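You operate a simulated robot arm through the tools that you are given. There is no shell and no other tool. Be economical: measure what you need, move in short steps, check, and stop when the job is done.

You are at the controls of a simulated robot arm. One attempt, no reset.

Task
Reset the air bars for 200 mm cylinders and restart the hood.
Fine: switch off first, free the orange clamp, set the width knob, lock it, back to LINE and start.

Only the result counts: the job must be done as asked and must still hold three seconds after the hand-in. Knocking over, shifting, dropping, spilling or breaking anything else fails it.

Robot
A 6-joint arm with a four-finger gripper on a trunk, on a base that drives. Base frame: it is fixed to the floor where the robot stands at the start and does not move with it; the origin is under the middle of the robot, x ahead of it, y to its left, z up. Lengths are in mm, angles in rad, forces in N, time in s.
Its first joint turns from -2.897 to 2.897 rad. Places, roughly: air bar width knob [800, -100, 600]; air oiler knob [700, -400, 800]; blower regulator knob [700, -500, 800]; blower switch [800, -100, 700]; orange clamp lever [800, -300, 600]; red air valve lever [700, -600, 800]; white start button [800, -200, 700]; yellow drain tap [700, -600, 600]. Payload 3.43 kg.
The tool frame sits at the grasp point between the pads (the TCP): z along the fingers, y along the line on which they close. The tips reach 30 mm beyond it. Largest opening 120 mm; the body of the gripper starts 85 mm behind the TCP.
Orientation is told as [roll, pitch, yaw] about the base's x, y, z axes, in that order, counted from this pose: with the fingers straight down and closing along the base's y, the tool's x points along the base's -x, its y along +y and its z along -z.

Tools
- The arm moves only by the tool drive_tool. Its argument "moves" is a list that holds one entry, the list of rows, each a list of 7 numbers: the shift along the base's x, y, z in units of 500 mm (1.0 is 500 mm), then the turn, a rotation vector about the base's x, y, z in units of 120 degrees (1.0 is 120 degrees), then the closure, from 0 (fully open) to 1 (shut). In form: [[[dx, dy, dz, wx, wy, wz, claw], ...]]. A call has 1 to 8 rows; each row is the pose to reach, as a shift and turn from the pose commanded when the call began. A call with a number of a shift or a turn outside -1 to 1 is refused whole. A row lasts 0.2 s, in which the tool goes at most 50 mm and 0.15 rad; a call with a longer step from one row to the next is refused whole, and so is a gripper value outside its range. Where a pose cannot be reached the arm comes as near as it can. A force on the tool above 80 N (or 10 N above the force at the start of the call, whichever is more), or a blocked arm, ends the call early, and 0.2 s more pass. The fingers move at their own pace and stop on an object; they squeeze with about 30 N. The grip force told is the motor's: it shows also when the fingers shut on nothing. Time passes only in rows, and 0.2 s behind the last, so rows that repeat a pose let the fingers close. It gives the time, the measured TCP pose, the force on the tool (base axes), the opening and the grip force at its end, in the units of the frame above (readings bear some noise), with the torque about the TCP (base axes, N m) and any sound that the robot's microphone picked up, and new pictures: "pictures" is both (left out), scene, wrist or none.
- Cameras (640 x 400 px; columns grow to the right, rows downward): "scene" is now at [-213.1, 137.1, 1235]; the picture's right is [-0.49, -0.87, 0.01], its down [-0.32, 0.17, -0.93] and it looks along [0.81, -0.46, -0.37] (base axes); focal length 276 px, centre (320, 200). "wrist" rides on the gripper at [71, -17, -120] in the tool frame; the picture's right is [0.23, 0.97, 0.00], its down [-0.81, 0.19, -0.55] and it looks along [-0.54, 0.13, 0.83] (tool axes); focal length 275 px, centre (320, 200). There is no depth. A picture from a camera that has moved, and an enlarged one, comes with that camera's place and axes in the base frame and with its lens.
- roll_base(legs): drives the robot by 1 to 6 legs, each [ahead, turn to the left] in mm and rad, along the robot's own axes; the way and the turn of a leg run together, so that a leg with both is an arc; at most 1500 mm and 3.142 rad a leg. The arm and the cameras ride along, it lands a little off, and it stops where it bumps. It gives what a move gives, and a new picture of the scene camera.
- turn_head(pan, tilt): turns the head with the scene camera to pan (to the left, within 2.496 rad either way) and tilt (down, from -0.506 to 1.204), counted from straight ahead of the robot. It gives what a move gives, and a new picture of the scene camera.
- inspect(camera, box): a new picture of the part [left, top, right, bottom] of that camera's present view, enlarged. It takes no simulated time.
- job_done(): hands the job in; it is judged then, once.

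Go step by step. Nothing tells you exact positions but the pictures and the camera data: compare them with the known pose of the tool, close in by small moves and look again before you grip or let go. The budget is 120 turns and 260 pictures, counting those below and the enlarged ones. Unless the task says otherwise, let go and move clear before handing in, and close with one line.

The tools are called after "Request:" by a JSON object that holds its "fn" and its "kwargs". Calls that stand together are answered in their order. drive_tool: Moves the arm, as the interface text tells. Its arguments: {"type":"object","properties":{"moves":{"type":"array","items":{"type":"array","items":{"type":"array","items":{"type":"number"}}}},"pictures":{"type":"string","enum":["both","scene","wrist","none"]}},"required":["moves"]} The other tools are called the same way: roll_base (legs) drives the base; turn_head (pan, tilt) turns the head that bears the scene camera; inspect (camera, box) takes an enlarged picture of a part of a camera's view; job_done () hands the job in.

At the start:

```text
t: 0.0
position: [625.4, -385.1, 877.2]
ee_rot: [0.0, 0.0, -0.001]
ft_force: [-0.3, 0.9, 0.3]
wrist_torque: [0.01, -0.04, 0.01]
finger_gap: 120.0
gripper_force: 0.1
robot x, y, heading: [0.6, -9.9, -0.002]
head pan, tilt: [-0.511, 0.365]
```

scene: 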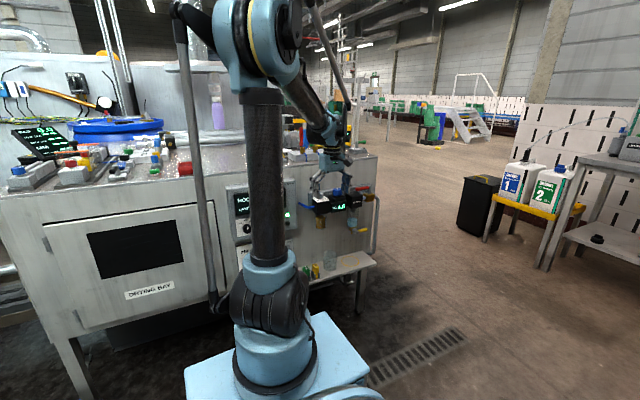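
wrist: 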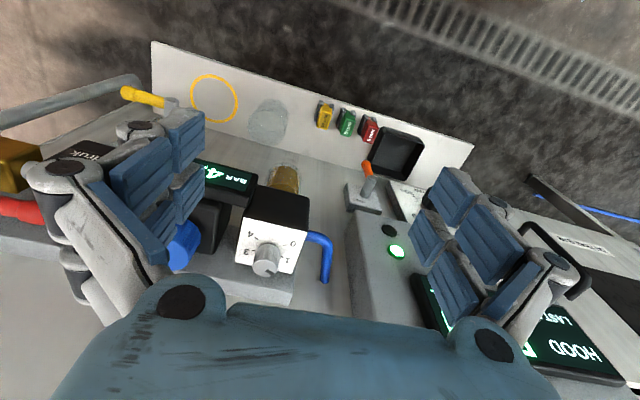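

I see a console with a hood panel, clamp lever and air service unit; the arm hides part of the panel. I'll enlarge the views first.

Request:
{"fn": "inspect", "kwargs": {"camera": "scene", "box": [200, 140, 400, 290]}}

Request:
{"fn": "inspect", "kwargs": {"camera": "wrist", "box": [320, 130, 640, 400]}}

```text
2.67 times, centred on (300, 215) of scene
camera zoom: at [-213.1, 137.1, 1235.0], right [-0.49, -0.87, 0.01], down [-0.32, 0.17, -0.93], along [0.81, -0.46, -0.37], focal length 735 px, centre (373, 160)
```

zoom: 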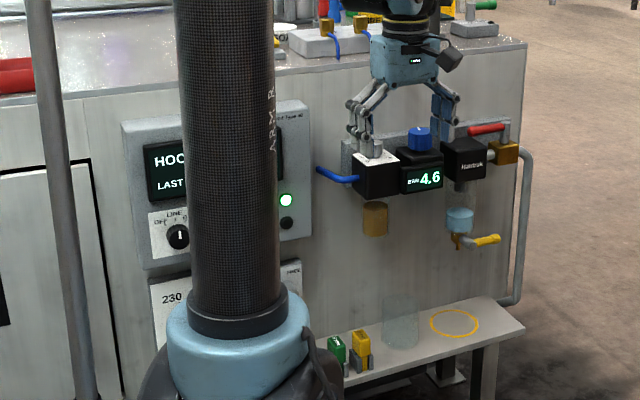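

```text
1.48 times, centred on (480, 265) of wrist
camera zoom: at [554.2, -401.6, 996.5], right [-0.23, 0.97, 0.0], down [0.81, 0.19, 0.55], along [0.54, 0.13, -0.83], focal length 408 px, centre (83, 104)
```

zoom: 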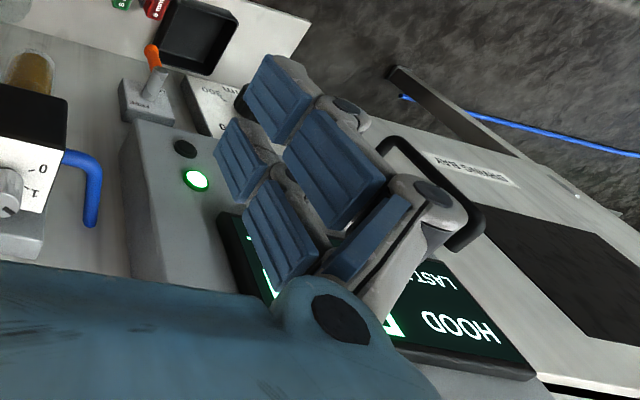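

The panel faces the robot (-x), so the tool must point forward. I'll back off and pitch the tool forward.

Request:
{"fn": "drive_tool", "kwargs": {"moves": [[[-0.06, 0, 0, 0, -0.07, 0, 0], [-0.12, 0.03, 0, 0, -0.14, 0, 0], [-0.18, 0.06, 0, 0, -0.21, 0, 0], [-0.24, 0.1, 0, 0, -0.28, 0, 0], [-0.28, 0.15, -0.02, 0, -0.35, 0, 0], [-0.3, 0.2, -0.04, 0, -0.42, 0, 0], [-0.3, 0.25, -0.08, 0, -0.49, 0, 0], [-0.3, 0.3, -0.12, 0, -0.56, 0, 0]]]}}

```text
t: 1.8
position: [465.4, -233.0, 824.7]
ee_rot: [-0.002, -1.186, 0.002]
ft_force: [-0.3, -0.5, -0.1]
wrist_torque: [0.0, -0.01, -0.06]
finger_gap: 120.1
gripper_force: 0.1
robot x, y, heading: [0.5, -9.0, -0.002]
head pan, tilt: [-0.511, 0.365]
camera scene: at [-213.1, 137.2, 1235.0], right [-0.49, -0.87, 0.01], down [-0.32, 0.17, -0.93], along [0.81, -0.46, -0.37], focal length 276 px, centre (320, 200)
camera wrist: at [327.4, -251.0, 802.5], right [-0.09, 0.97, -0.21], down [-0.21, 0.19, 0.96], along [0.97, 0.13, 0.19], focal length 275 px, centre (320, 200)
```

scene: 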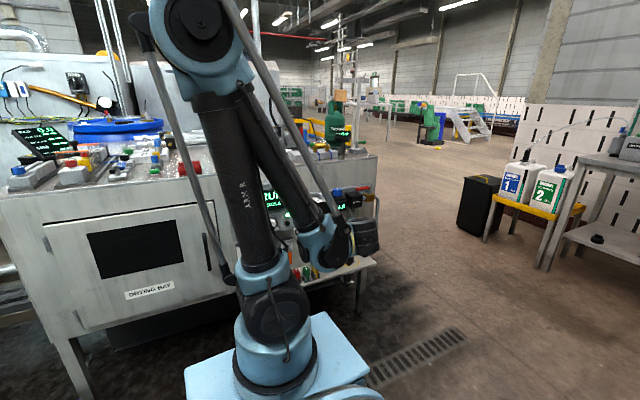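
wrist: 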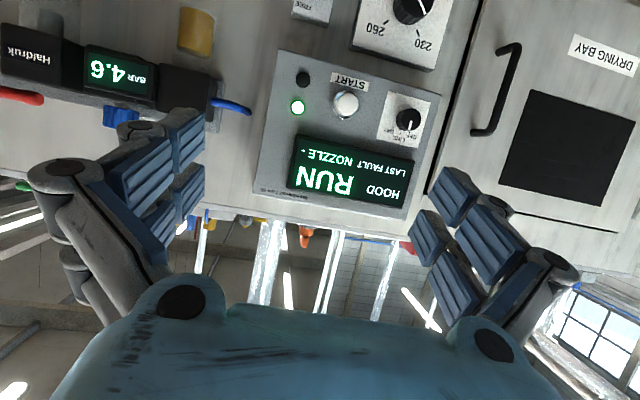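

The wrist camera sees the panel upside down. I'll lower to view the width knob and clamp.

Request:
{"fn": "drive_tool", "kwargs": {"moves": [[[0, 0.03, -0.09, 0, 0, 0, 0], [0, 0.06, -0.18, 0, 0, 0, 0], [0, 0.08, -0.27, 0, 0, 0, 0], [0, 0.1, -0.36, 0, 0, 0, 0]]], "pictures": "wrist"}}

Request:
{"fn": "inspect", "kwargs": {"camera": "wrist", "box": [160, 0, 480, 200]}}

```text
t: 2.8
position: [460.9, -205.1, 797.9]
ee_rot: [0.0, -1.182, 0.002]
ft_force: [0.2, -0.3, -0.4]
wrist_torque: [0.0, -0.01, 0.03]
finger_gap: 119.9
gripper_force: 0.2
out of reach, approached as far as the arm can: row 1, 2, 3, 4
robot x, y, heading: [-1.2, -7.1, -0.002]
head pan, tilt: [-0.511, 0.365]
camera wrist: at [322.6, -222.4, 776.1], right [-0.09, 0.97, -0.21], down [-0.21, 0.19, 0.96], along [0.97, 0.13, 0.18], focal length 275 px, centre (320, 200)
```

wrist: 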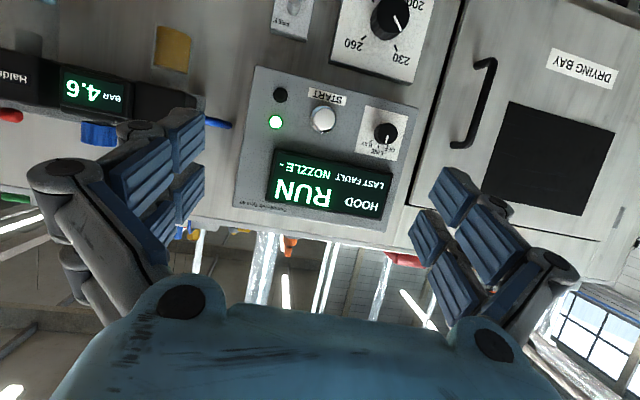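

```text
2.00 times, centred on (320, 100) of wrist
camera zoom: at [322.6, -222.4, 776.1], right [-0.09, 0.97, -0.21], down [-0.21, 0.19, 0.96], along [0.97, 0.13, 0.18], focal length 551 px, centre (320, 400)
```

zoom: 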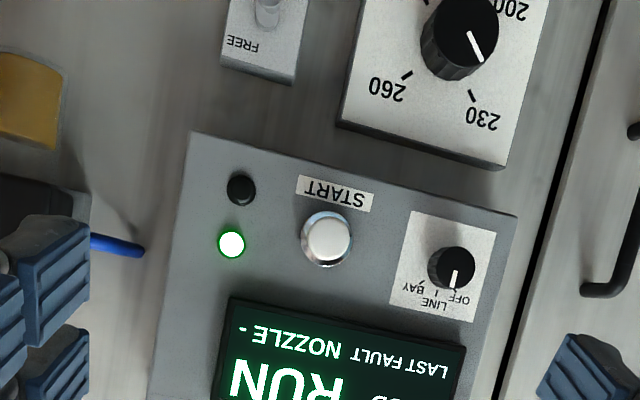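

The switch is at LINE (OFF to its left when upright), and the scale shows 200/230/260. I'll back the base up to gain room for a low forward-pointing tool.

Request:
{"fn": "roll_base", "kwargs": {"legs": [[-180, 0]]}}

Request:
{"fn": "drive_tool", "kwargs": {"moves": [[[0.08, 0, -0.06, 0, 0, 0, 0], [0.16, 0, -0.12, 0, 0, 0, 0], [0.2, 0, -0.2, 0, 0, 0, 0], [0.2, 0, -0.28, 0, 0, 0, 0], [0.2, 0, -0.32, 0, 0, 0, 0]]]}}

```text
t: 4.3
position: [376.2, -192.9, 805.2]
ee_rot: [-0.001, -1.203, 0.006]
ft_force: [-0.1, 0.2, -0.3]
wrist_torque: [0.02, -0.01, 0.02]
finger_gap: 119.7
gripper_force: 0.1
robot x, y, heading: [-73.4, -0.6, 0.018]
head pan, tilt: [-0.511, 0.365]
stopped in leg 1: the robot was blocked; the commanded pose is now the measured one
camera scene: at [-289.4, 138.7, 1235.0], right [-0.47, -0.88, 0.01], down [-0.33, 0.17, -0.93], along [0.82, -0.44, -0.37], focal length 276 px, centre (320, 200)
```

scene: 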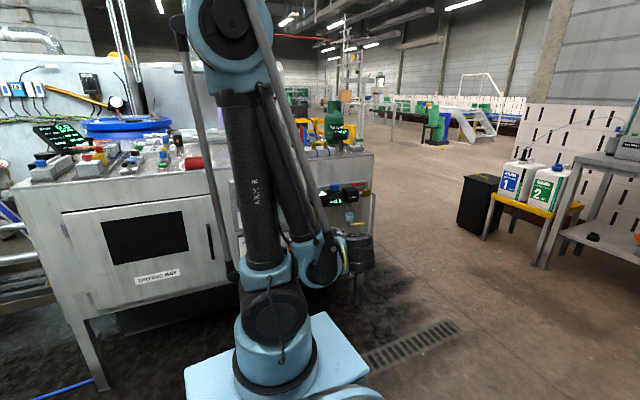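

```text
t: 5.5
position: [473.2, -197.5, 799.3]
ee_rot: [-0.001, -1.201, 0.007]
ft_force: [-0.5, 0.5, -0.1]
wrist_torque: [-0.03, 0.0, -0.02]
finger_gap: 120.2
gripper_force: 0.0
out of reach, approached as far as the arm can: row 1, 2, 3, 4, 5
robot x, y, heading: [-74.1, -5.3, 0.023]
head pan, tilt: [-0.511, 0.365]
camera scene: at [-289.5, 138.8, 1235.0], right [-0.47, -0.88, 0.01], down [-0.33, 0.17, -0.93], along [0.82, -0.44, -0.37], focal length 276 px, centre (320, 200)
camera wrist: at [335.7, -217.4, 774.3], right [-0.09, 0.97, -0.22], down [-0.22, 0.19, 0.96], along [0.97, 0.13, 0.2], focal length 275 px, centre (320, 200)
```

scene: 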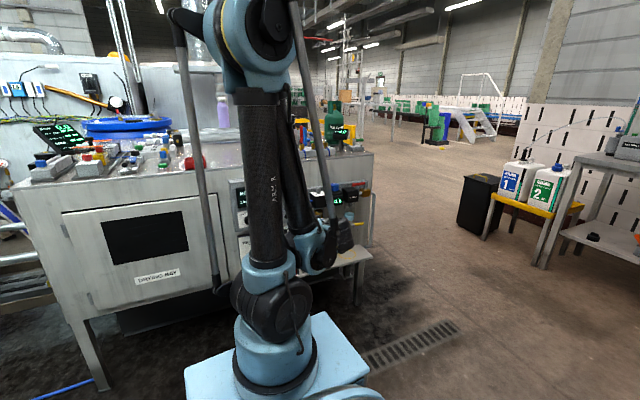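
wrist: 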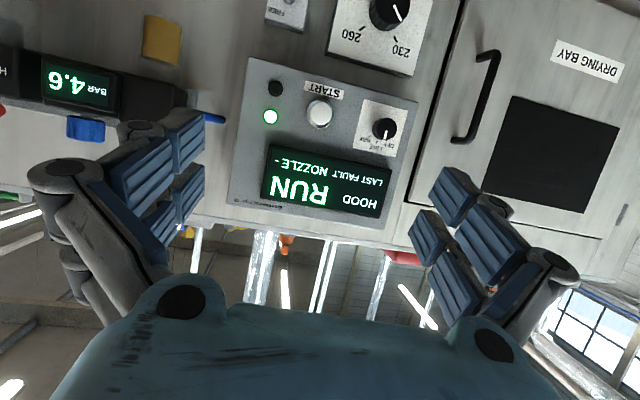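

The low retracted pose is limited by the wrist; reaching farther should help. I'll extend forward and then down.

Request:
{"fn": "drive_tool", "kwargs": {"moves": [[[0.09, 0, 0, 0, 0, 0, 0], [0.18, 0.02, -0.02, 0, 0, 0, 0], [0.26, 0.04, -0.06, 0, 0, 0, 0], [0.28, 0.06, -0.12, 0, 0, 0, 0], [0.28, 0.08, -0.2, 0, 0, 0, 0]]], "pictures": "wrist"}}

```text
t: 6.7
position: [617.9, -173.3, 791.6]
ee_rot: [0.0, -1.202, 0.006]
ft_force: [-0.4, -0.4, -0.3]
wrist_torque: [-0.01, -0.01, 0.0]
finger_gap: 120.1
gripper_force: 0.1
out of reach, approached as far as the arm can: row 2, 3, 4, 5
robot x, y, heading: [-76.0, -3.6, 0.019]
head pan, tilt: [-0.511, 0.365]
camera wrist: at [480.4, -192.0, 767.9], right [-0.09, 0.97, -0.21], down [-0.22, 0.19, 0.96], along [0.97, 0.13, 0.2], focal length 275 px, centre (320, 200)
```

wrist: 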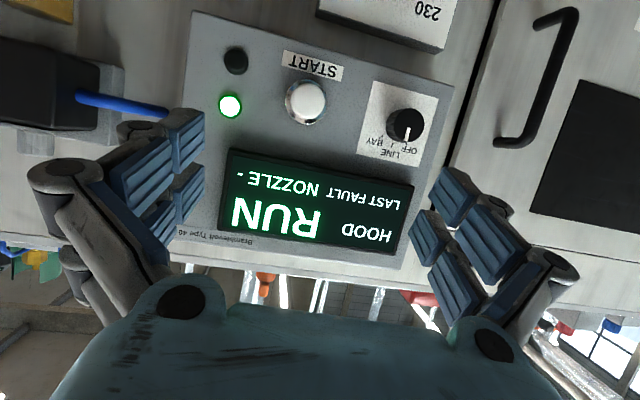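

The arm cannot go lower with the tool this flat at this distance. I'll see what is behind the robot that blocked it.

Request:
{"fn": "turn_head", "kwargs": {"pan": 2.45, "tilt": 0.6}}

Request:
{"fn": "turn_head", "kwargs": {"pan": -2.45, "tilt": 0.6}}

```text
t: 9.2
position: [617.7, -174.2, 791.9]
ee_rot: [0.001, -1.201, 0.007]
ft_force: [0.0, -0.2, 0.1]
wrist_torque: [-0.03, 0.0, -0.02]
finger_gap: 119.9
gripper_force: 0.0
robot x, y, heading: [-76.8, -4.7, 0.019]
head pan, tilt: [2.45, 0.6]
camera scene: at [-441.1, 237.3, 1215.5], right [0.62, 0.78, -0.01], down [0.43, -0.35, -0.83], along [-0.65, 0.51, -0.56], focal length 276 px, centre (320, 200)
```

scene: 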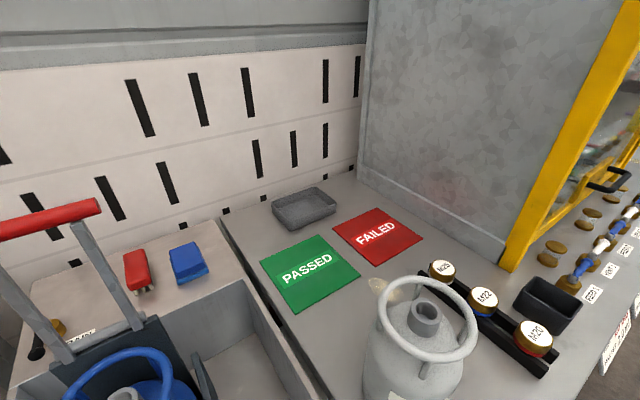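

```text
t: 13.1
position: [616.1, -174.4, 792.4]
ee_rot: [0.001, -1.201, 0.007]
ft_force: [-0.3, 0.0, -0.3]
wrist_torque: [0.01, 0.02, -0.03]
finger_gap: 119.9
gripper_force: 0.1
robot x, y, heading: [-74.6, 0.3, 0.023]
head pan, tilt: [-2.45, 0.6]
camera scene: at [-438.6, 124.6, 1215.5], right [-0.65, 0.76, 0.01], down [0.42, 0.37, -0.83], along [-0.63, -0.54, -0.56], focal length 276 px, centre (320, 200)
```

scene: 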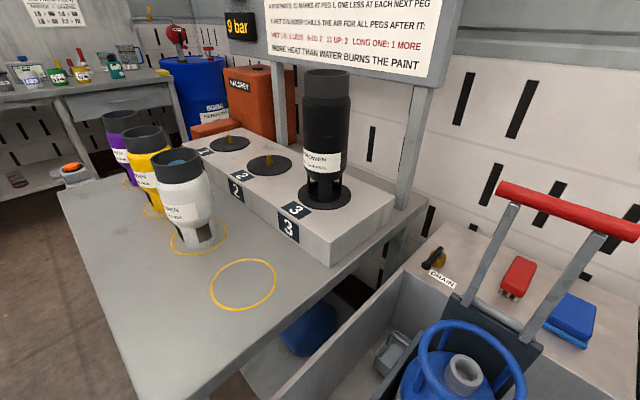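

Benches block behind; I'll turn the head back and test the reach lower at greater extension (button ≈ [750,-188,733], switch ≈ [745,-92,734], knob ≈ [770,-118,565]).

Request:
{"fn": "turn_head", "kwargs": {"pan": -0.3, "tilt": 0.5}}

Request:
{"fn": "drive_tool", "kwargs": {"moves": [[[0.06, 0, 0, 0, 0, 0, 0], [0.12, 0, -0.02, 0, 0, 0, 0], [0.14, 0, -0.08, 0, 0, 0, 0], [0.14, 0, -0.14, 0, 0, 0, 0], [0.14, 0, -0.2, 0, 0, 0, 0]]]}}

```text
t: 15.1
position: [617.1, -173.6, 792.5]
ee_rot: [0.0, -1.2, 0.008]
ft_force: [0.0, -0.5, 0.0]
wrist_torque: [-0.01, 0.0, -0.02]
finger_gap: 120.0
gripper_force: 0.0
robot x, y, heading: [-74.5, 3.1, 0.021]
head pan, tilt: [-0.3, 0.499]
camera scene: at [-284.2, 157.4, 1222.5], right [-0.28, -0.96, 0.0], down [-0.47, 0.13, -0.87], along [0.84, -0.24, -0.49], focal length 276 px, centre (320, 200)
```

scene: 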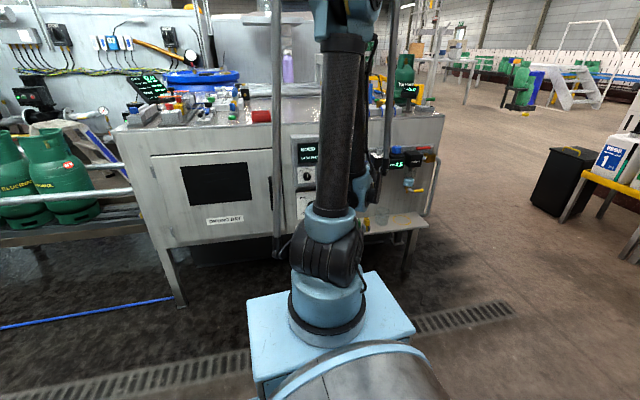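

```text
t: 16.3
position: [705.5, -183.6, 772.9]
ee_rot: [0.0, -1.198, 0.006]
ft_force: [1.0, -0.4, 0.0]
wrist_torque: [0.03, -0.02, 0.01]
finger_gap: 119.9
gripper_force: 0.0
out of reach, approached as far as the arm can: row 3, 4, 5
robot x, y, heading: [-69.9, 1.0, 0.025]
head pan, tilt: [-0.3, 0.499]
camera scene: at [-284.1, 157.4, 1222.5], right [-0.27, -0.96, 0.0], down [-0.47, 0.13, -0.87], along [0.84, -0.24, -0.49], focal length 276 px, centre (320, 200)
camera wrist: at [568.7, -200.5, 748.7], right [-0.09, 0.97, -0.21], down [-0.22, 0.19, 0.96], along [0.97, 0.13, 0.2], focal length 275 px, centre (320, 200)
```

scene: 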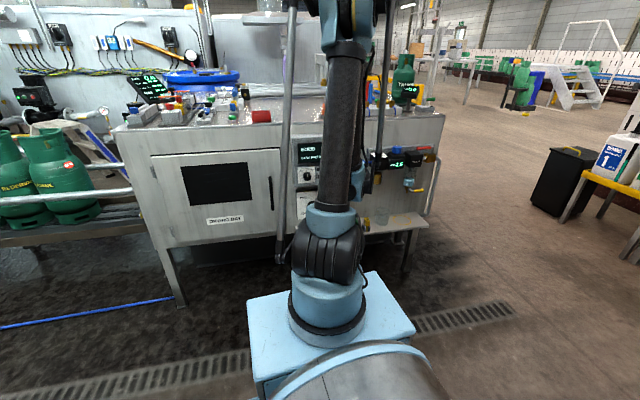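
wrist: 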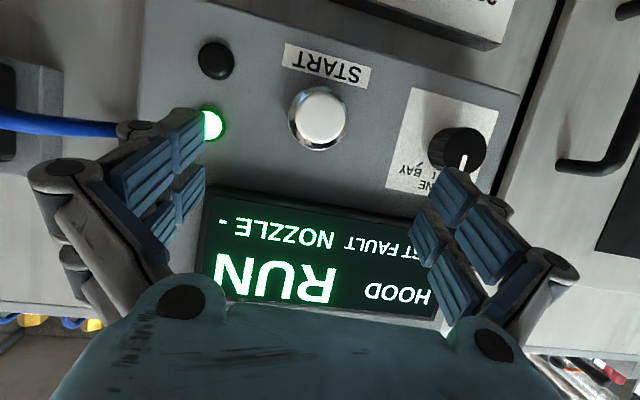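

The wrist seems limited in bending upward, so a sideways approach (robot shifted left, forearm coming diagonally) should work better. First I retract the arm, then shift the base left.

Request:
{"fn": "drive_tool", "kwargs": {"moves": [[[-0.09, 0, 0.01, 0, 0, 0, 0], [-0.18, 0.03, 0.03, 0, 0, 0, 0], [-0.26, 0.08, 0.05, 0, 0.02, 0, 0], [-0.33, 0.14, 0.07, 0, 0.06, 0, 0], [-0.4, 0.2, 0.09, 0, 0.12, 0, 0], [-0.46, 0.26, 0.1, 0, 0.18, 0, 0], [-0.5, 0.32, 0.1, 0, 0.24, 0, 0]]], "pictures": "none"}}

Request:
{"fn": "roll_base", "kwargs": {"legs": [[60, 0], [0, 1.2], [330, 0], [0, -1.2]]}}

```text
t: 18.1
position: [478.7, -28.5, 863.1]
ee_rot: [0.003, -0.709, 0.002]
ft_force: [3.5, 0.7, -2.6]
wrist_torque: [-0.07, 0.07, -0.06]
finger_gap: 119.9
gripper_force: 0.0
out of reach, approached as far as the arm can: row 1, 2, 7
robot x, y, heading: [-74.0, -0.8, 0.021]
head pan, tilt: [-0.3, 0.499]
stopped in row 7: the arm was blocked; the commanded pose is now the measured one
```

```text
t: 21.4
position: [378.6, 391.8, 900.0]
ee_rot: [0.001, -0.724, 0.846]
ft_force: [0.0, 0.8, -0.6]
wrist_torque: [-0.04, 0.02, 0.01]
finger_gap: 119.9
gripper_force: 0.0
robot x, y, heading: [-12.3, -6.9, 0.809]
head pan, tilt: [-0.3, 0.499]
stopped in leg 2: the robot was blocked; the commanded pose is now the measured one
camera scene: at [-270.3, -41.0, 1222.5], right [0.49, -0.87, 0.0], down [-0.43, -0.24, -0.87], along [0.76, 0.42, -0.49], focal length 276 px, centre (320, 200)
```

scene: 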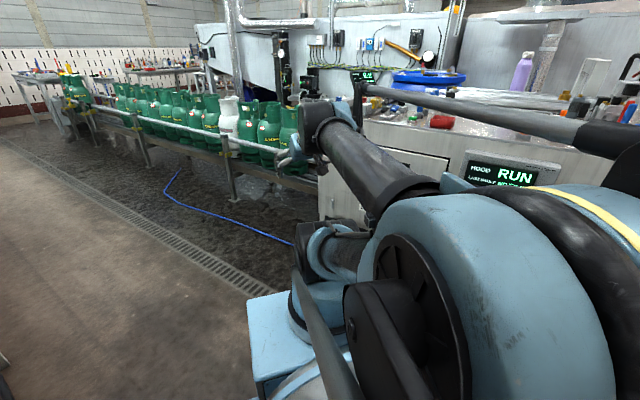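

The turn bumped at the rear corner. I'll go forward a bit along this heading before completing the turn and the shift.

Request:
{"fn": "roll_base", "kwargs": {"legs": [[120, 0], [0, 0.7], [250, 0]]}}

```text
t: 26.1
position: [138.4, 882.3, 879.8]
ee_rot: [0.006, -0.71, 1.538]
ft_force: [0.2, -0.5, 0.2]
wrist_torque: [-0.01, -0.01, 0.02]
finger_gap: 120.1
gripper_force: 0.1
robot x, y, heading: [88.9, 333.1, 1.496]
head pan, tilt: [-0.3, 0.499]
camera scene: at [-90.3, 140.8, 1222.5], right [0.93, -0.37, 0.0], down [-0.18, -0.46, -0.87], along [0.32, 0.81, -0.49], focal length 276 px, centre (320, 200)
```

scene: 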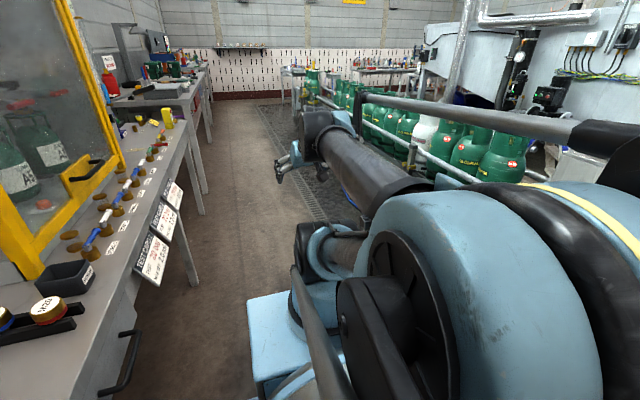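

Now I turn partly back so that the head camera looks past the right side of the arm at the panel.

Request:
{"fn": "roll_base", "kwargs": {"legs": [[0, -0.7]]}}

Request:
{"fn": "turn_head", "kwargs": {"pan": -1.1, "tilt": 0.5}}

```text
t: 28.6
position: [475.6, 724.5, 889.0]
ee_rot: [0.009, -0.709, 0.847]
ft_force: [0.7, 0.0, -0.4]
wrist_torque: [-0.05, 0.03, 0.04]
finger_gap: 120.0
gripper_force: 0.1
robot x, y, heading: [88.2, 336.3, 0.805]
head pan, tilt: [-0.3, 0.499]
camera scene: at [-175.3, 299.6, 1222.5], right [0.49, -0.87, 0.0], down [-0.43, -0.24, -0.87], along [0.76, 0.42, -0.49], focal length 276 px, centre (320, 200)
```

scene: 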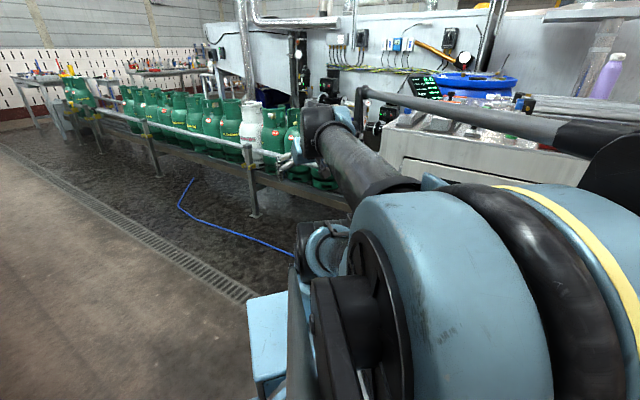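

```text
t: 29.7
position: [478.9, 722.6, 912.7]
ee_rot: [0.005, -0.718, 0.849]
ft_force: [0.9, 0.1, -0.1]
wrist_torque: [-0.01, 0.0, 0.02]
finger_gap: 120.0
gripper_force: 0.1
robot x, y, heading: [85.3, 331.6, 0.807]
head pan, tilt: [-1.1, 0.499]
camera scene: at [-167.6, 229.3, 1223.1], right [-0.29, -0.96, 0.01], down [-0.47, 0.13, -0.88], along [0.84, -0.26, -0.48], focal length 276 px, centre (320, 200)
```

scene: 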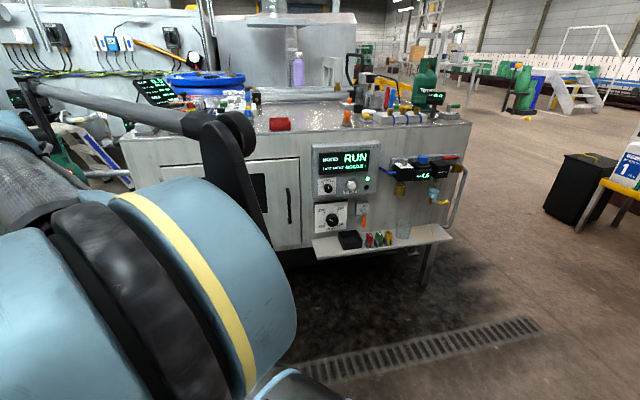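

I have a clear view of the panel now; zooming in.

Request:
{"fn": "inspect", "kwargs": {"camera": "scene", "box": [300, 140, 460, 260]}}

Request:
{"fn": "inspect", "kwargs": {"camera": "scene", "box": [310, 145, 380, 235]}}

```text
3.33 times, centred on (380, 200) of scene
camera zoom: at [-167.6, 229.3, 1223.1], right [-0.29, -0.96, 0.01], down [-0.47, 0.13, -0.88], along [0.84, -0.26, -0.48], focal length 919 px, centre (120, 200)
```

zoom: 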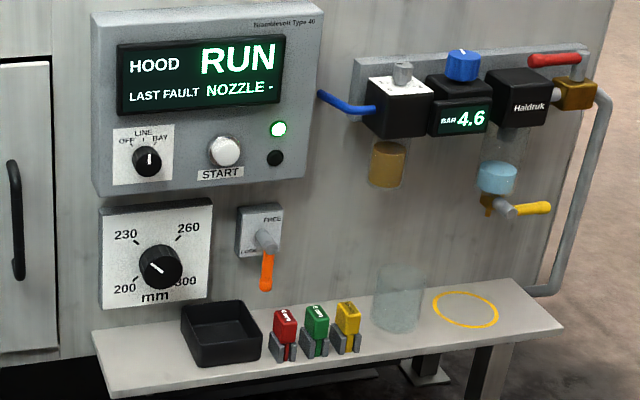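

```text
4.44 times, centred on (345, 190) of scene
camera zoom: at [-167.6, 229.3, 1223.1], right [-0.29, -0.96, 0.01], down [-0.47, 0.13, -0.88], along [0.84, -0.26, -0.48], focal length 1225 px, centre (209, 244)
```

zoom: 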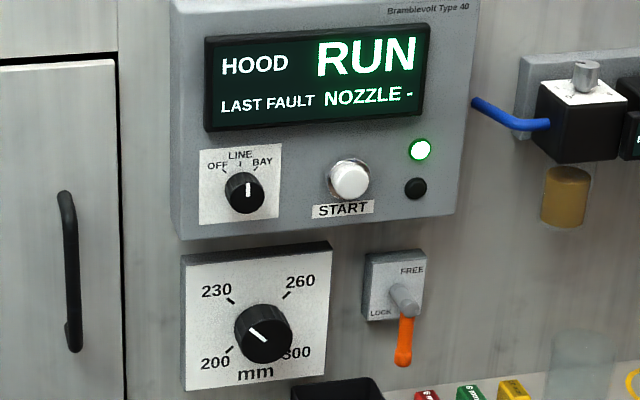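

Next I bring the tool back to pointing down and swing the arm clockwise in front of the robot, preparing a sideways wrist configuration.

Request:
{"fn": "drive_tool", "kwargs": {"moves": [[[0.053, -0.076, 0, -0.0515, 0.0453, 0, 0.5], [0.099, -0.156, 0, -0.103, 0.0906, 0, 0.5], [0.138, -0.239, 0, -0.1545, 0.1359, 0, 0.5], [0.17, -0.323, 0, -0.206, 0.1812, 0, 0.5], [0.194, -0.409, 0, -0.2575, 0.2265, 0, 0.5], [0.21, -0.496, 0, -0.2575, 0.2265, 0, 0.5], [0.218, -0.583, 0, -0.2575, 0.2265, 0, 0.5], [0.22, -0.669, 0, -0.2575, 0.2265, 0, 0.5]]], "pictures": "scene"}}

```text
t: 31.5
position: [579.8, 382.3, 893.6]
ee_rot: [0.006, -0.003, 0.848]
ft_force: [-0.3, 0.6, 0.5]
wrist_torque: [0.03, -0.04, 0.0]
finger_gap: 60.1
gripper_force: 0.2
robot x, y, heading: [83.9, 337.4, 0.806]
head pan, tilt: [-1.1, 0.499]
camera scene: at [-167.5, 229.3, 1223.1], right [-0.29, -0.96, 0.01], down [-0.47, 0.13, -0.88], along [0.84, -0.26, -0.48], focal length 276 px, centre (320, 200)
```

scene: 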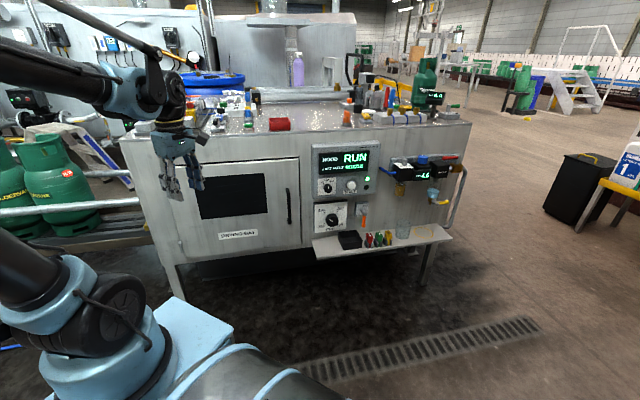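

The arm swings well. Now I tilt the tool sideways (toward left-forward) while bringing it rightward.

Request:
{"fn": "drive_tool", "kwargs": {"moves": [[[-0.018, -0.056, -0.017, 0.0571, -0.0371, 0, 0.5], [-0.037, -0.111, -0.034, 0.1142, -0.0742, 0, 0.5], [-0.055, -0.167, -0.051, 0.1713, -0.1113, 0, 0.5], [-0.074, -0.222, -0.068, 0.2284, -0.1484, 0, 0.5], [-0.092, -0.278, -0.085, 0.2855, -0.1855, 0, 0.5], [-0.11, -0.333, -0.101, 0.3426, -0.2226, 0, 0.5], [-0.129, -0.389, -0.118, 0.3997, -0.2597, 0, 0.5], [-0.147, -0.444, -0.135, 0.4568, -0.2968, 0, 0.5]]]}}

```text
t: 33.3
position: [612.9, 198.9, 826.5]
ee_rot: [0.232, -1.097, 0.667]
ft_force: [0.1, 0.9, -0.6]
wrist_torque: [-0.03, 0.02, -0.06]
finger_gap: 59.8
gripper_force: 0.0
out of reach, approached as far as the arm can: row 6, 7, 8
robot x, y, heading: [86.1, 332.1, 0.806]
head pan, tilt: [-1.1, 0.499]
camera scene: at [-167.6, 229.3, 1223.1], right [-0.29, -0.96, 0.01], down [-0.47, 0.13, -0.88], along [0.84, -0.26, -0.48], focal length 276 px, centre (320, 200)
camera wrist: at [535.5, 81.2, 814.6], right [-0.83, 0.56, -0.1], down [-0.15, -0.04, 0.99], along [0.54, 0.83, 0.12], focal length 275 px, centre (320, 200)
```

scene: 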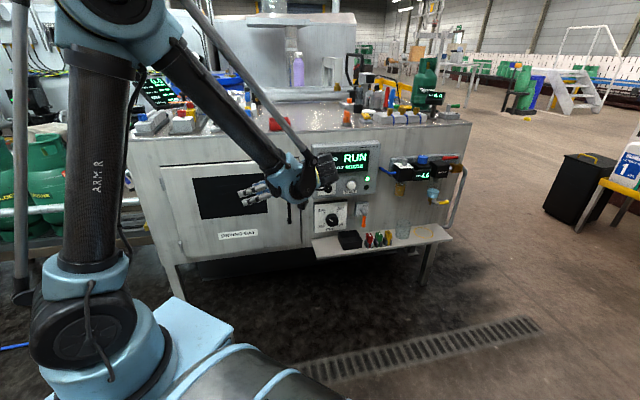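
wrist: 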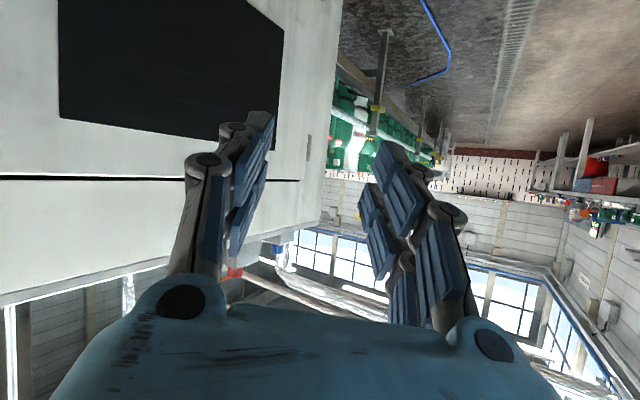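

The sideways flip is working; now I rotate the tool to point straight at the panel (+x) and stage in front of the hood box.

Request:
{"fn": "drive_tool", "kwargs": {"moves": [[[-0.004, -0.073, -0.022, 0.0063, -0.0286, -0.0526, 0.5], [-0.008, -0.146, -0.044, 0.0126, -0.0571, -0.1052, 0.5], [-0.011, -0.218, -0.066, 0.0189, -0.0857, -0.1578, 0.5], [-0.015, -0.291, -0.089, 0.0252, -0.1142, -0.2104, 0.5], [-0.019, -0.364, -0.111, 0.0314, -0.1428, -0.263, 0.5], [-0.022, -0.437, -0.133, 0.0377, -0.1713, -0.3156, 0.5], [-0.026, -0.509, -0.155, 0.044, -0.1999, -0.3682, 0.5], [-0.026, -0.582, -0.178, 0.0503, -0.2284, -0.4208, 0.5]]]}}

```text
t: 35.1
position: [598.6, -91.1, 737.7]
ee_rot: [-1.262, -1.57, 1.262]
ft_force: [0.5, 0.6, 0.0]
wrist_torque: [0.0, 0.0, -0.01]
finger_gap: 60.3
gripper_force: 0.1
robot x, y, heading: [86.1, 335.5, 0.806]
head pan, tilt: [-1.1, 0.499]
camera scene: at [-167.6, 229.1, 1223.0], right [-0.29, -0.96, 0.01], down [-0.47, 0.13, -0.88], along [0.84, -0.26, -0.48], focal length 276 px, centre (320, 200)
camera wrist: at [479.0, -109.3, 664.7], right [0.0, 0.97, -0.23], down [-0.55, 0.19, 0.81], along [0.83, 0.13, 0.54], focal length 275 px, centre (320, 200)
```

scene: 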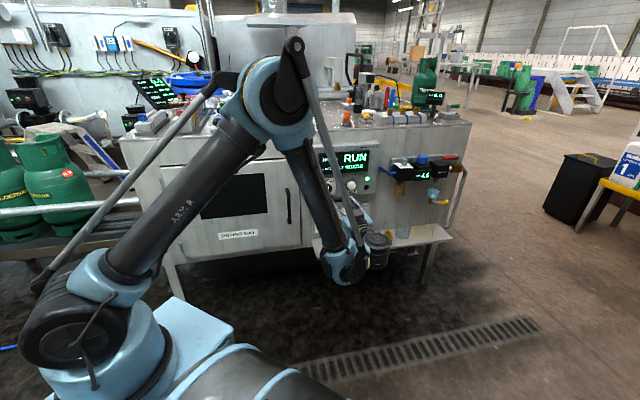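
wrist: 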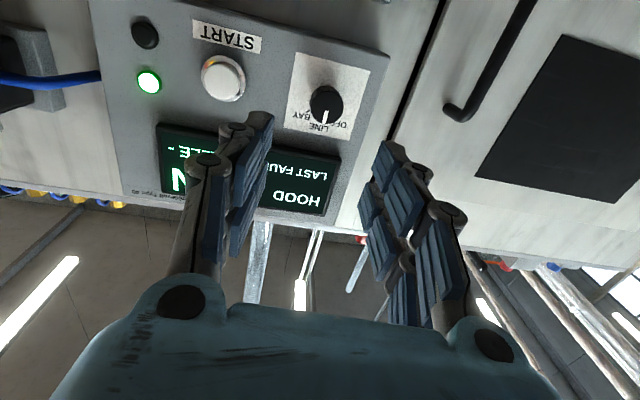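

The tool now faces the panel squarely. Triangulation gives switch ≈ [758,-86,732] and START ≈ [759,-186,732], box surface ≈ x 770; I approach the switch with fingers straddling.

Request:
{"fn": "drive_tool", "kwargs": {"moves": [[[0.07, 0.01, -0.011, 0, 0, 0, 0.5], [0.14, 0.01, -0.011, 0, 0, 0, 0.5], [0.2, 0.01, -0.011, 0, 0, 0, 0.5], [0.24, 0.01, -0.011, 0, 0, 0, 0.5], [0.24, 0.01, -0.011, 0, 0, 0, 0.5]]]}}

Request:
{"fn": "inspect", "kwargs": {"camera": "wrist", "box": [160, 0, 480, 200]}}

```text
t: 36.3
position: [719.1, -88.3, 733.9]
ee_rot: [-0.963, -1.569, 0.963]
ft_force: [-0.2, 0.0, 0.1]
wrist_torque: [-0.02, 0.03, 0.02]
finger_gap: 60.2
gripper_force: 0.0
robot x, y, heading: [84.3, 335.9, 0.81]
head pan, tilt: [-1.1, 0.499]
camera scene: at [-167.5, 229.1, 1223.1], right [-0.29, -0.96, 0.01], down [-0.47, 0.13, -0.88], along [0.84, -0.26, -0.48], focal length 276 px, centre (320, 200)
camera wrist: at [598.6, -105.1, 660.4], right [0.0, 0.97, -0.23], down [-0.55, 0.19, 0.81], along [0.83, 0.13, 0.54], focal length 275 px, centre (320, 200)
```

scene: 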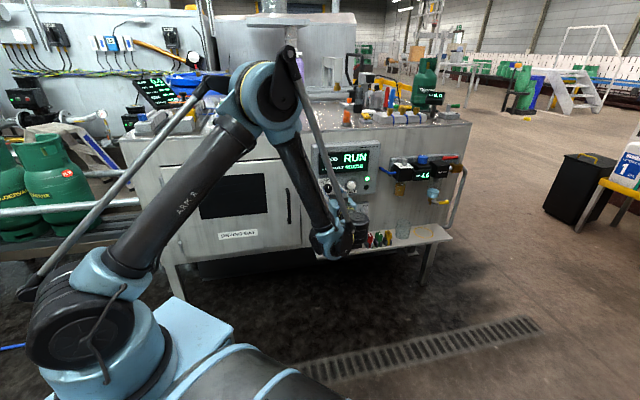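
wrist: 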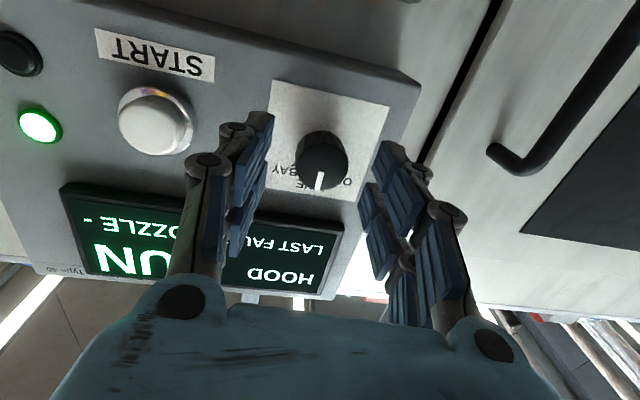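

```text
2.00 times, centred on (320, 100) of wrist
camera zoom: at [598.6, -105.1, 660.4], right [0.0, 0.97, -0.23], down [-0.55, 0.19, 0.81], along [0.83, 0.13, 0.54], focal length 551 px, centre (320, 400)
```

zoom: 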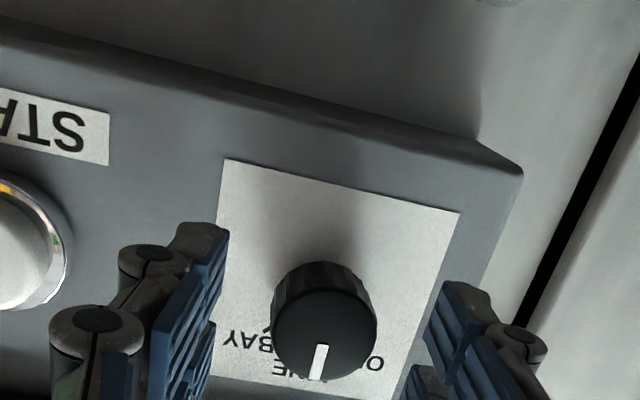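

Knob centre ≈ [755,-85.5,736], diameter ≈ 32. I advance a bit, and close on it.

Request:
{"fn": "drive_tool", "kwargs": {"moves": [[[0.02, 0.005, 0.004, 0, 0, 0, 0.5], [0.036, 0.005, 0.004, 0, 0, 0, 0.5], [0.036, 0.005, 0.004, 0, 0, 0, 0.8], [0.036, 0.005, 0.004, 0, 0, 0, 0.9], [0.036, 0.005, 0.004, 0, 0, 0, 0.9]]], "pictures": "wrist"}}

```text
t: 37.5
position: [735.8, -86.0, 734.6]
ee_rot: [-1.027, -1.568, 1.026]
ft_force: [5.7, -21.4, 7.7]
wrist_torque: [0.01, -0.12, -1.31]
finger_gap: 30.1
gripper_force: 45.3
robot x, y, heading: [86.7, 336.2, 0.808]
head pan, tilt: [-1.1, 0.499]
camera wrist: at [615.8, -103.5, 661.9], right [0.0, 0.97, -0.23], down [-0.55, 0.19, 0.81], along [0.83, 0.13, 0.54], focal length 275 px, centre (320, 200)
```

wrist: 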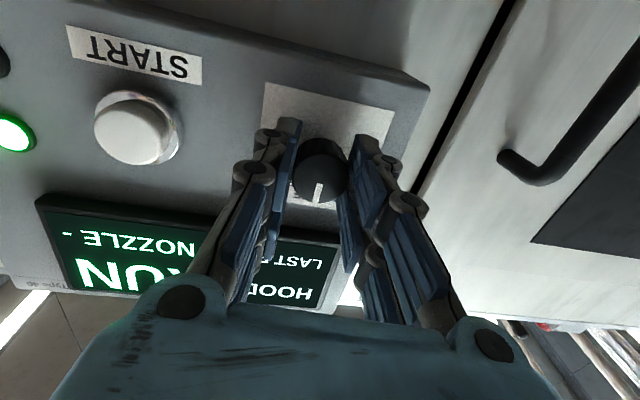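

The knob is gripped. I turn it counter-clockwise (viewed from front) about 46° to OFF.

Request:
{"fn": "drive_tool", "kwargs": {"moves": [[[0, -0.003, 0, -0.06, 0, 0, 0.9], [0, -0.003, 0, -0.12, 0, 0, 0.9], [0, -0.003, 0, -0.18, 0, 0, 0.9], [0, -0.003, 0, -0.24, 0, 0, 0.9], [0, -0.003, 0, -0.3, 0, 0, 0.9], [0, -0.003, 0, -0.36, 0, 0, 0.9], [0, -0.003, 0, -0.39, 0, 0, 0.9]]]}}

Request:
{"fn": "inspect", "kwargs": {"camera": "scene", "box": [310, 145, 380, 235]}}

```text
t: 39.1
position: [735.8, -87.0, 735.8]
ee_rot: [-1.567, -0.751, 1.569]
ft_force: [-10.8, 6.7, -12.1]
wrist_torque: [0.48, -0.13, -0.58]
finger_gap: 29.7
gripper_force: 44.6
robot x, y, heading: [84.7, 336.4, 0.808]
head pan, tilt: [-1.1, 0.499]
camera scene: at [-167.5, 229.1, 1223.0], right [-0.29, -0.96, 0.01], down [-0.47, 0.13, -0.88], along [0.84, -0.26, -0.48], focal length 276 px, centre (320, 200)
camera wrist: at [615.9, -150.5, 697.8], right [0.0, 0.5, -0.87], down [-0.55, 0.72, 0.41], along [0.83, 0.48, 0.27], focal length 275 px, centre (320, 200)
```

scene: 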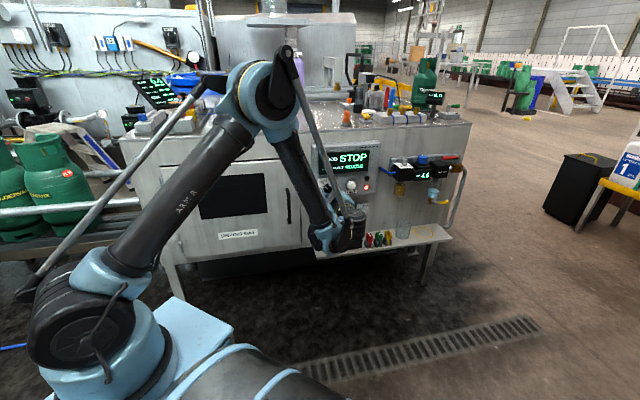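
wrist: 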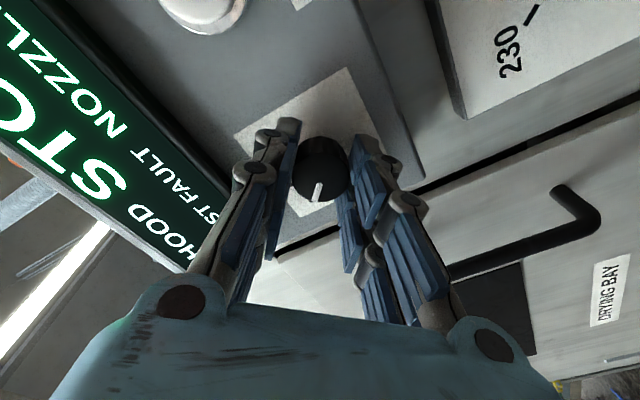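

```text
4.44 times, centred on (345, 190) of scene
camera zoom: at [-167.5, 229.1, 1223.0], right [-0.29, -0.96, 0.01], down [-0.47, 0.13, -0.88], along [0.84, -0.26, -0.48], focal length 1225 px, centre (209, 244)
```

zoom: 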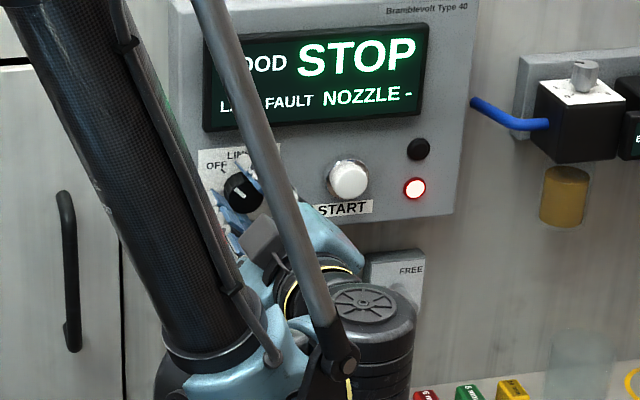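

Display shows STOP with red light. I release and back off, undoing the roll.

Request:
{"fn": "drive_tool", "kwargs": {"moves": [[[0, 0, 0, 0, 0, 0, 0.5], [0, 0, 0, 0, 0, 0, 0.5], [-0.08, 0, 0, 0, 0, 0, 0.5], [-0.16, 0, 0, 0.06, 0, 0, 0.5], [-0.22, -0.05, 0, 0.12, 0, 0, 0.5], [-0.26, -0.11, -0.04, 0.18, 0, 0, 0.5], [-0.28, -0.17, -0.1, 0.24, 0, 0, 0.5], [-0.28, -0.22, -0.16, 0.3, 0, 0, 0.5]]]}}

```text
t: 40.9
position: [595.9, -193.4, 655.8]
ee_rot: [-1.563, -1.383, 1.565]
ft_force: [0.0, 0.2, 0.8]
wrist_torque: [-0.05, -0.01, 0.0]
finger_gap: 60.1
gripper_force: 0.1
robot x, y, heading: [87.2, 337.1, 0.805]
head pan, tilt: [-1.1, 0.499]
camera scene: at [-167.5, 229.1, 1223.0], right [-0.29, -0.96, 0.01], down [-0.47, 0.13, -0.88], along [0.84, -0.26, -0.48], focal length 276 px, centre (320, 200)
camera wrist: at [476.4, -223.6, 588.1], right [0.0, 0.91, -0.41], down [-0.55, 0.34, 0.76], along [0.83, 0.23, 0.5], focal length 275 px, centre (320, 200)
```

scene: 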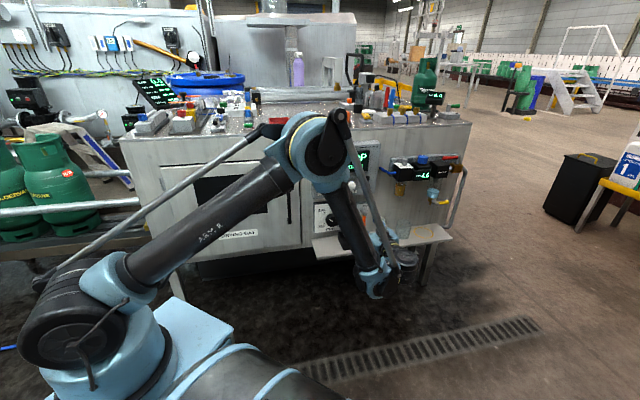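
wrist: 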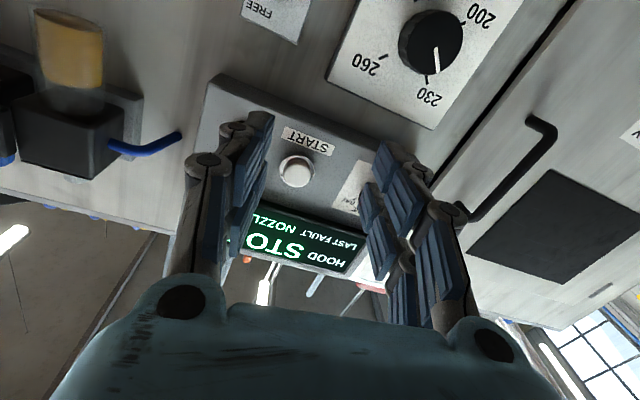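

I move lower in front of the clamp to view it with the wrist camera.

Request:
{"fn": "drive_tool", "kwargs": {"moves": [[[-0.02, -0.04, -0.05, 0.045, 0, 0, 0.5], [-0.04, -0.08, -0.1, 0.09, 0, 0, 0.5], [-0.04, -0.1, -0.14, 0.09, 0, 0, 0.5]]]}}

Request:
{"fn": "inspect", "kwargs": {"camera": "wrist", "box": [180, 0, 500, 200]}}

Request:
{"fn": "inspect", "kwargs": {"camera": "scene", "box": [310, 145, 410, 270]}}

```text
t: 41.7
position: [574.8, -245.5, 585.2]
ee_rot: [-0.532, -1.569, 0.532]
ft_force: [-0.1, -0.2, 0.4]
wrist_torque: [0.01, -0.03, -0.02]
finger_gap: 60.2
gripper_force: 0.1
robot x, y, heading: [85.5, 335.5, 0.805]
head pan, tilt: [-1.1, 0.499]
camera scene: at [-167.6, 229.0, 1223.0], right [-0.29, -0.96, 0.01], down [-0.47, 0.13, -0.88], along [0.84, -0.26, -0.48], focal length 276 px, centre (320, 200)
camera wrist: at [454.7, -263.5, 512.7], right [0.0, 0.97, -0.23], down [-0.55, 0.19, 0.81], along [0.83, 0.13, 0.54], focal length 275 px, centre (320, 200)
```

scene: 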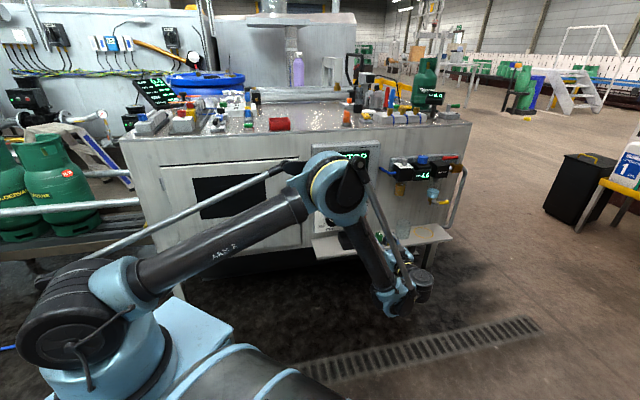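
wrist: 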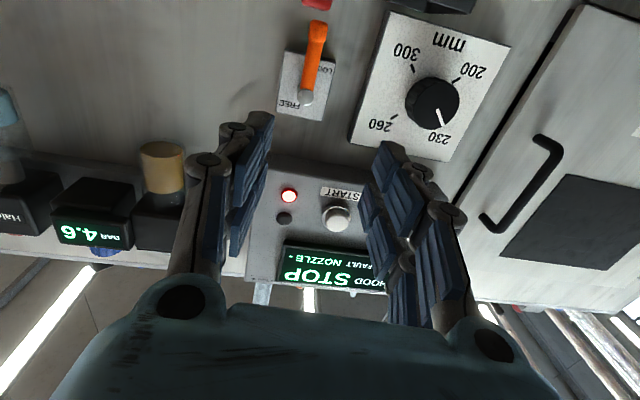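

```text
2.00 times, centred on (340, 100) of wrist
camera zoom: at [454.7, -263.5, 512.7], right [0.0, 0.97, -0.23], down [-0.55, 0.19, 0.81], along [0.83, 0.13, 0.54], focal length 551 px, centre (280, 400)
```

zoom: 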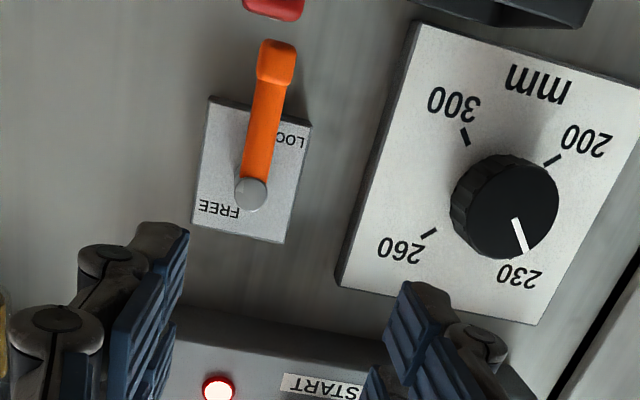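

```text
3.20 times, centred on (360, 208) of scene
camera zoom: at [-167.6, 229.0, 1223.0], right [-0.29, -0.96, 0.01], down [-0.47, 0.13, -0.88], along [0.84, -0.26, -0.48], focal length 882 px, centre (192, 176)
```

zoom: 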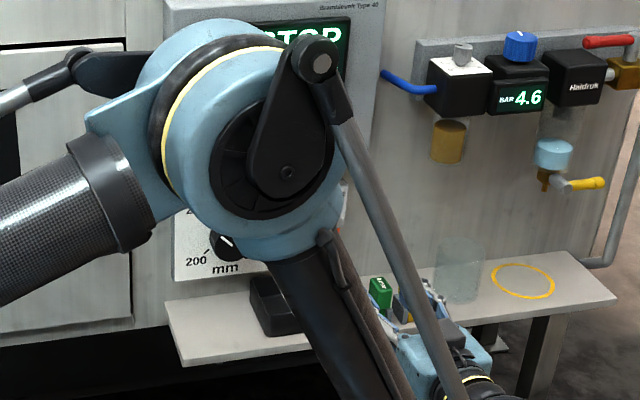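

The knob points at 230 now, 200 is about 90° counter-clockwise; the clamp lever hangs down (LOCK) and FREE is to the right. I'll close the fingers and place them left of the lever to push it rightwards/up.

Request:
{"fn": "drive_tool", "kwargs": {"moves": [[[0.05, 0.027, -0.05, 0, 0, 0, 1], [0.12, 0.027, -0.085, 0, 0, 0, 1], [0.2, 0.027, -0.085, 0, 0, 0, 1], [0.28, 0.027, -0.085, 0, 0, 0, 1], [0.31, 0.027, -0.085, 0, 0, 0, 1], [0.31, 0.027, -0.085, 0, 0, 0, 1]]]}}

Request:
{"fn": "inspect", "kwargs": {"camera": "wrist", "box": [180, 0, 500, 200]}}

```text
t: 43.1
position: [730.9, -235.1, 541.4]
ee_rot: [-0.933, -1.568, 0.935]
ft_force: [-1.0, -0.9, 1.0]
wrist_torque: [0.01, -0.02, 0.0]
finger_gap: 0.0
gripper_force: 29.8
robot x, y, heading: [84.5, 337.7, 0.809]
head pan, tilt: [-1.1, 0.499]
camera scene: at [-167.5, 229.1, 1223.0], right [-0.29, -0.96, 0.01], down [-0.47, 0.13, -0.88], along [0.84, -0.26, -0.48], focal length 276 px, centre (320, 200)
camera wrist: at [611.1, -251.8, 469.1], right [0.0, 0.97, -0.23], down [-0.55, 0.19, 0.81], along [0.83, 0.13, 0.54], focal length 275 px, centre (320, 200)
```

scene: 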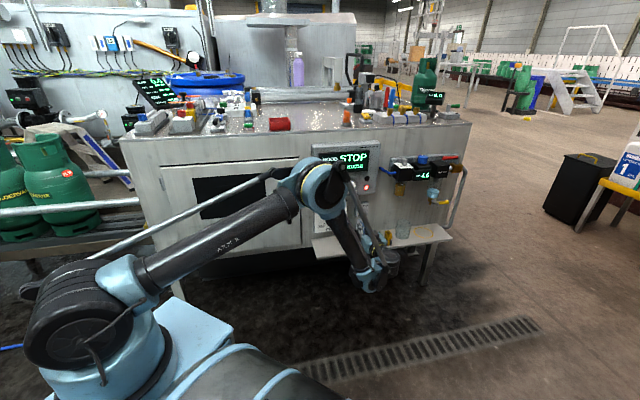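
wrist: 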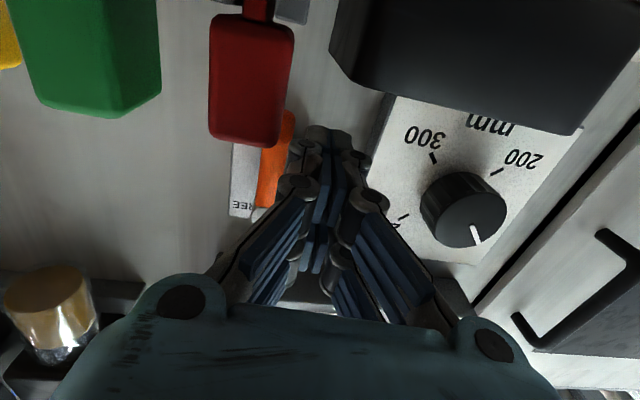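

```text
2.00 times, centred on (340, 100) of wrist
camera zoom: at [611.1, -251.8, 469.1], right [0.0, 0.97, -0.23], down [-0.55, 0.19, 0.81], along [0.83, 0.13, 0.54], focal length 551 px, centre (280, 400)
```

zoom: 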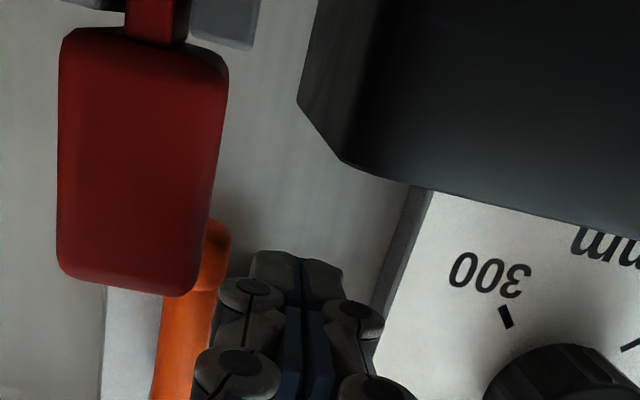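

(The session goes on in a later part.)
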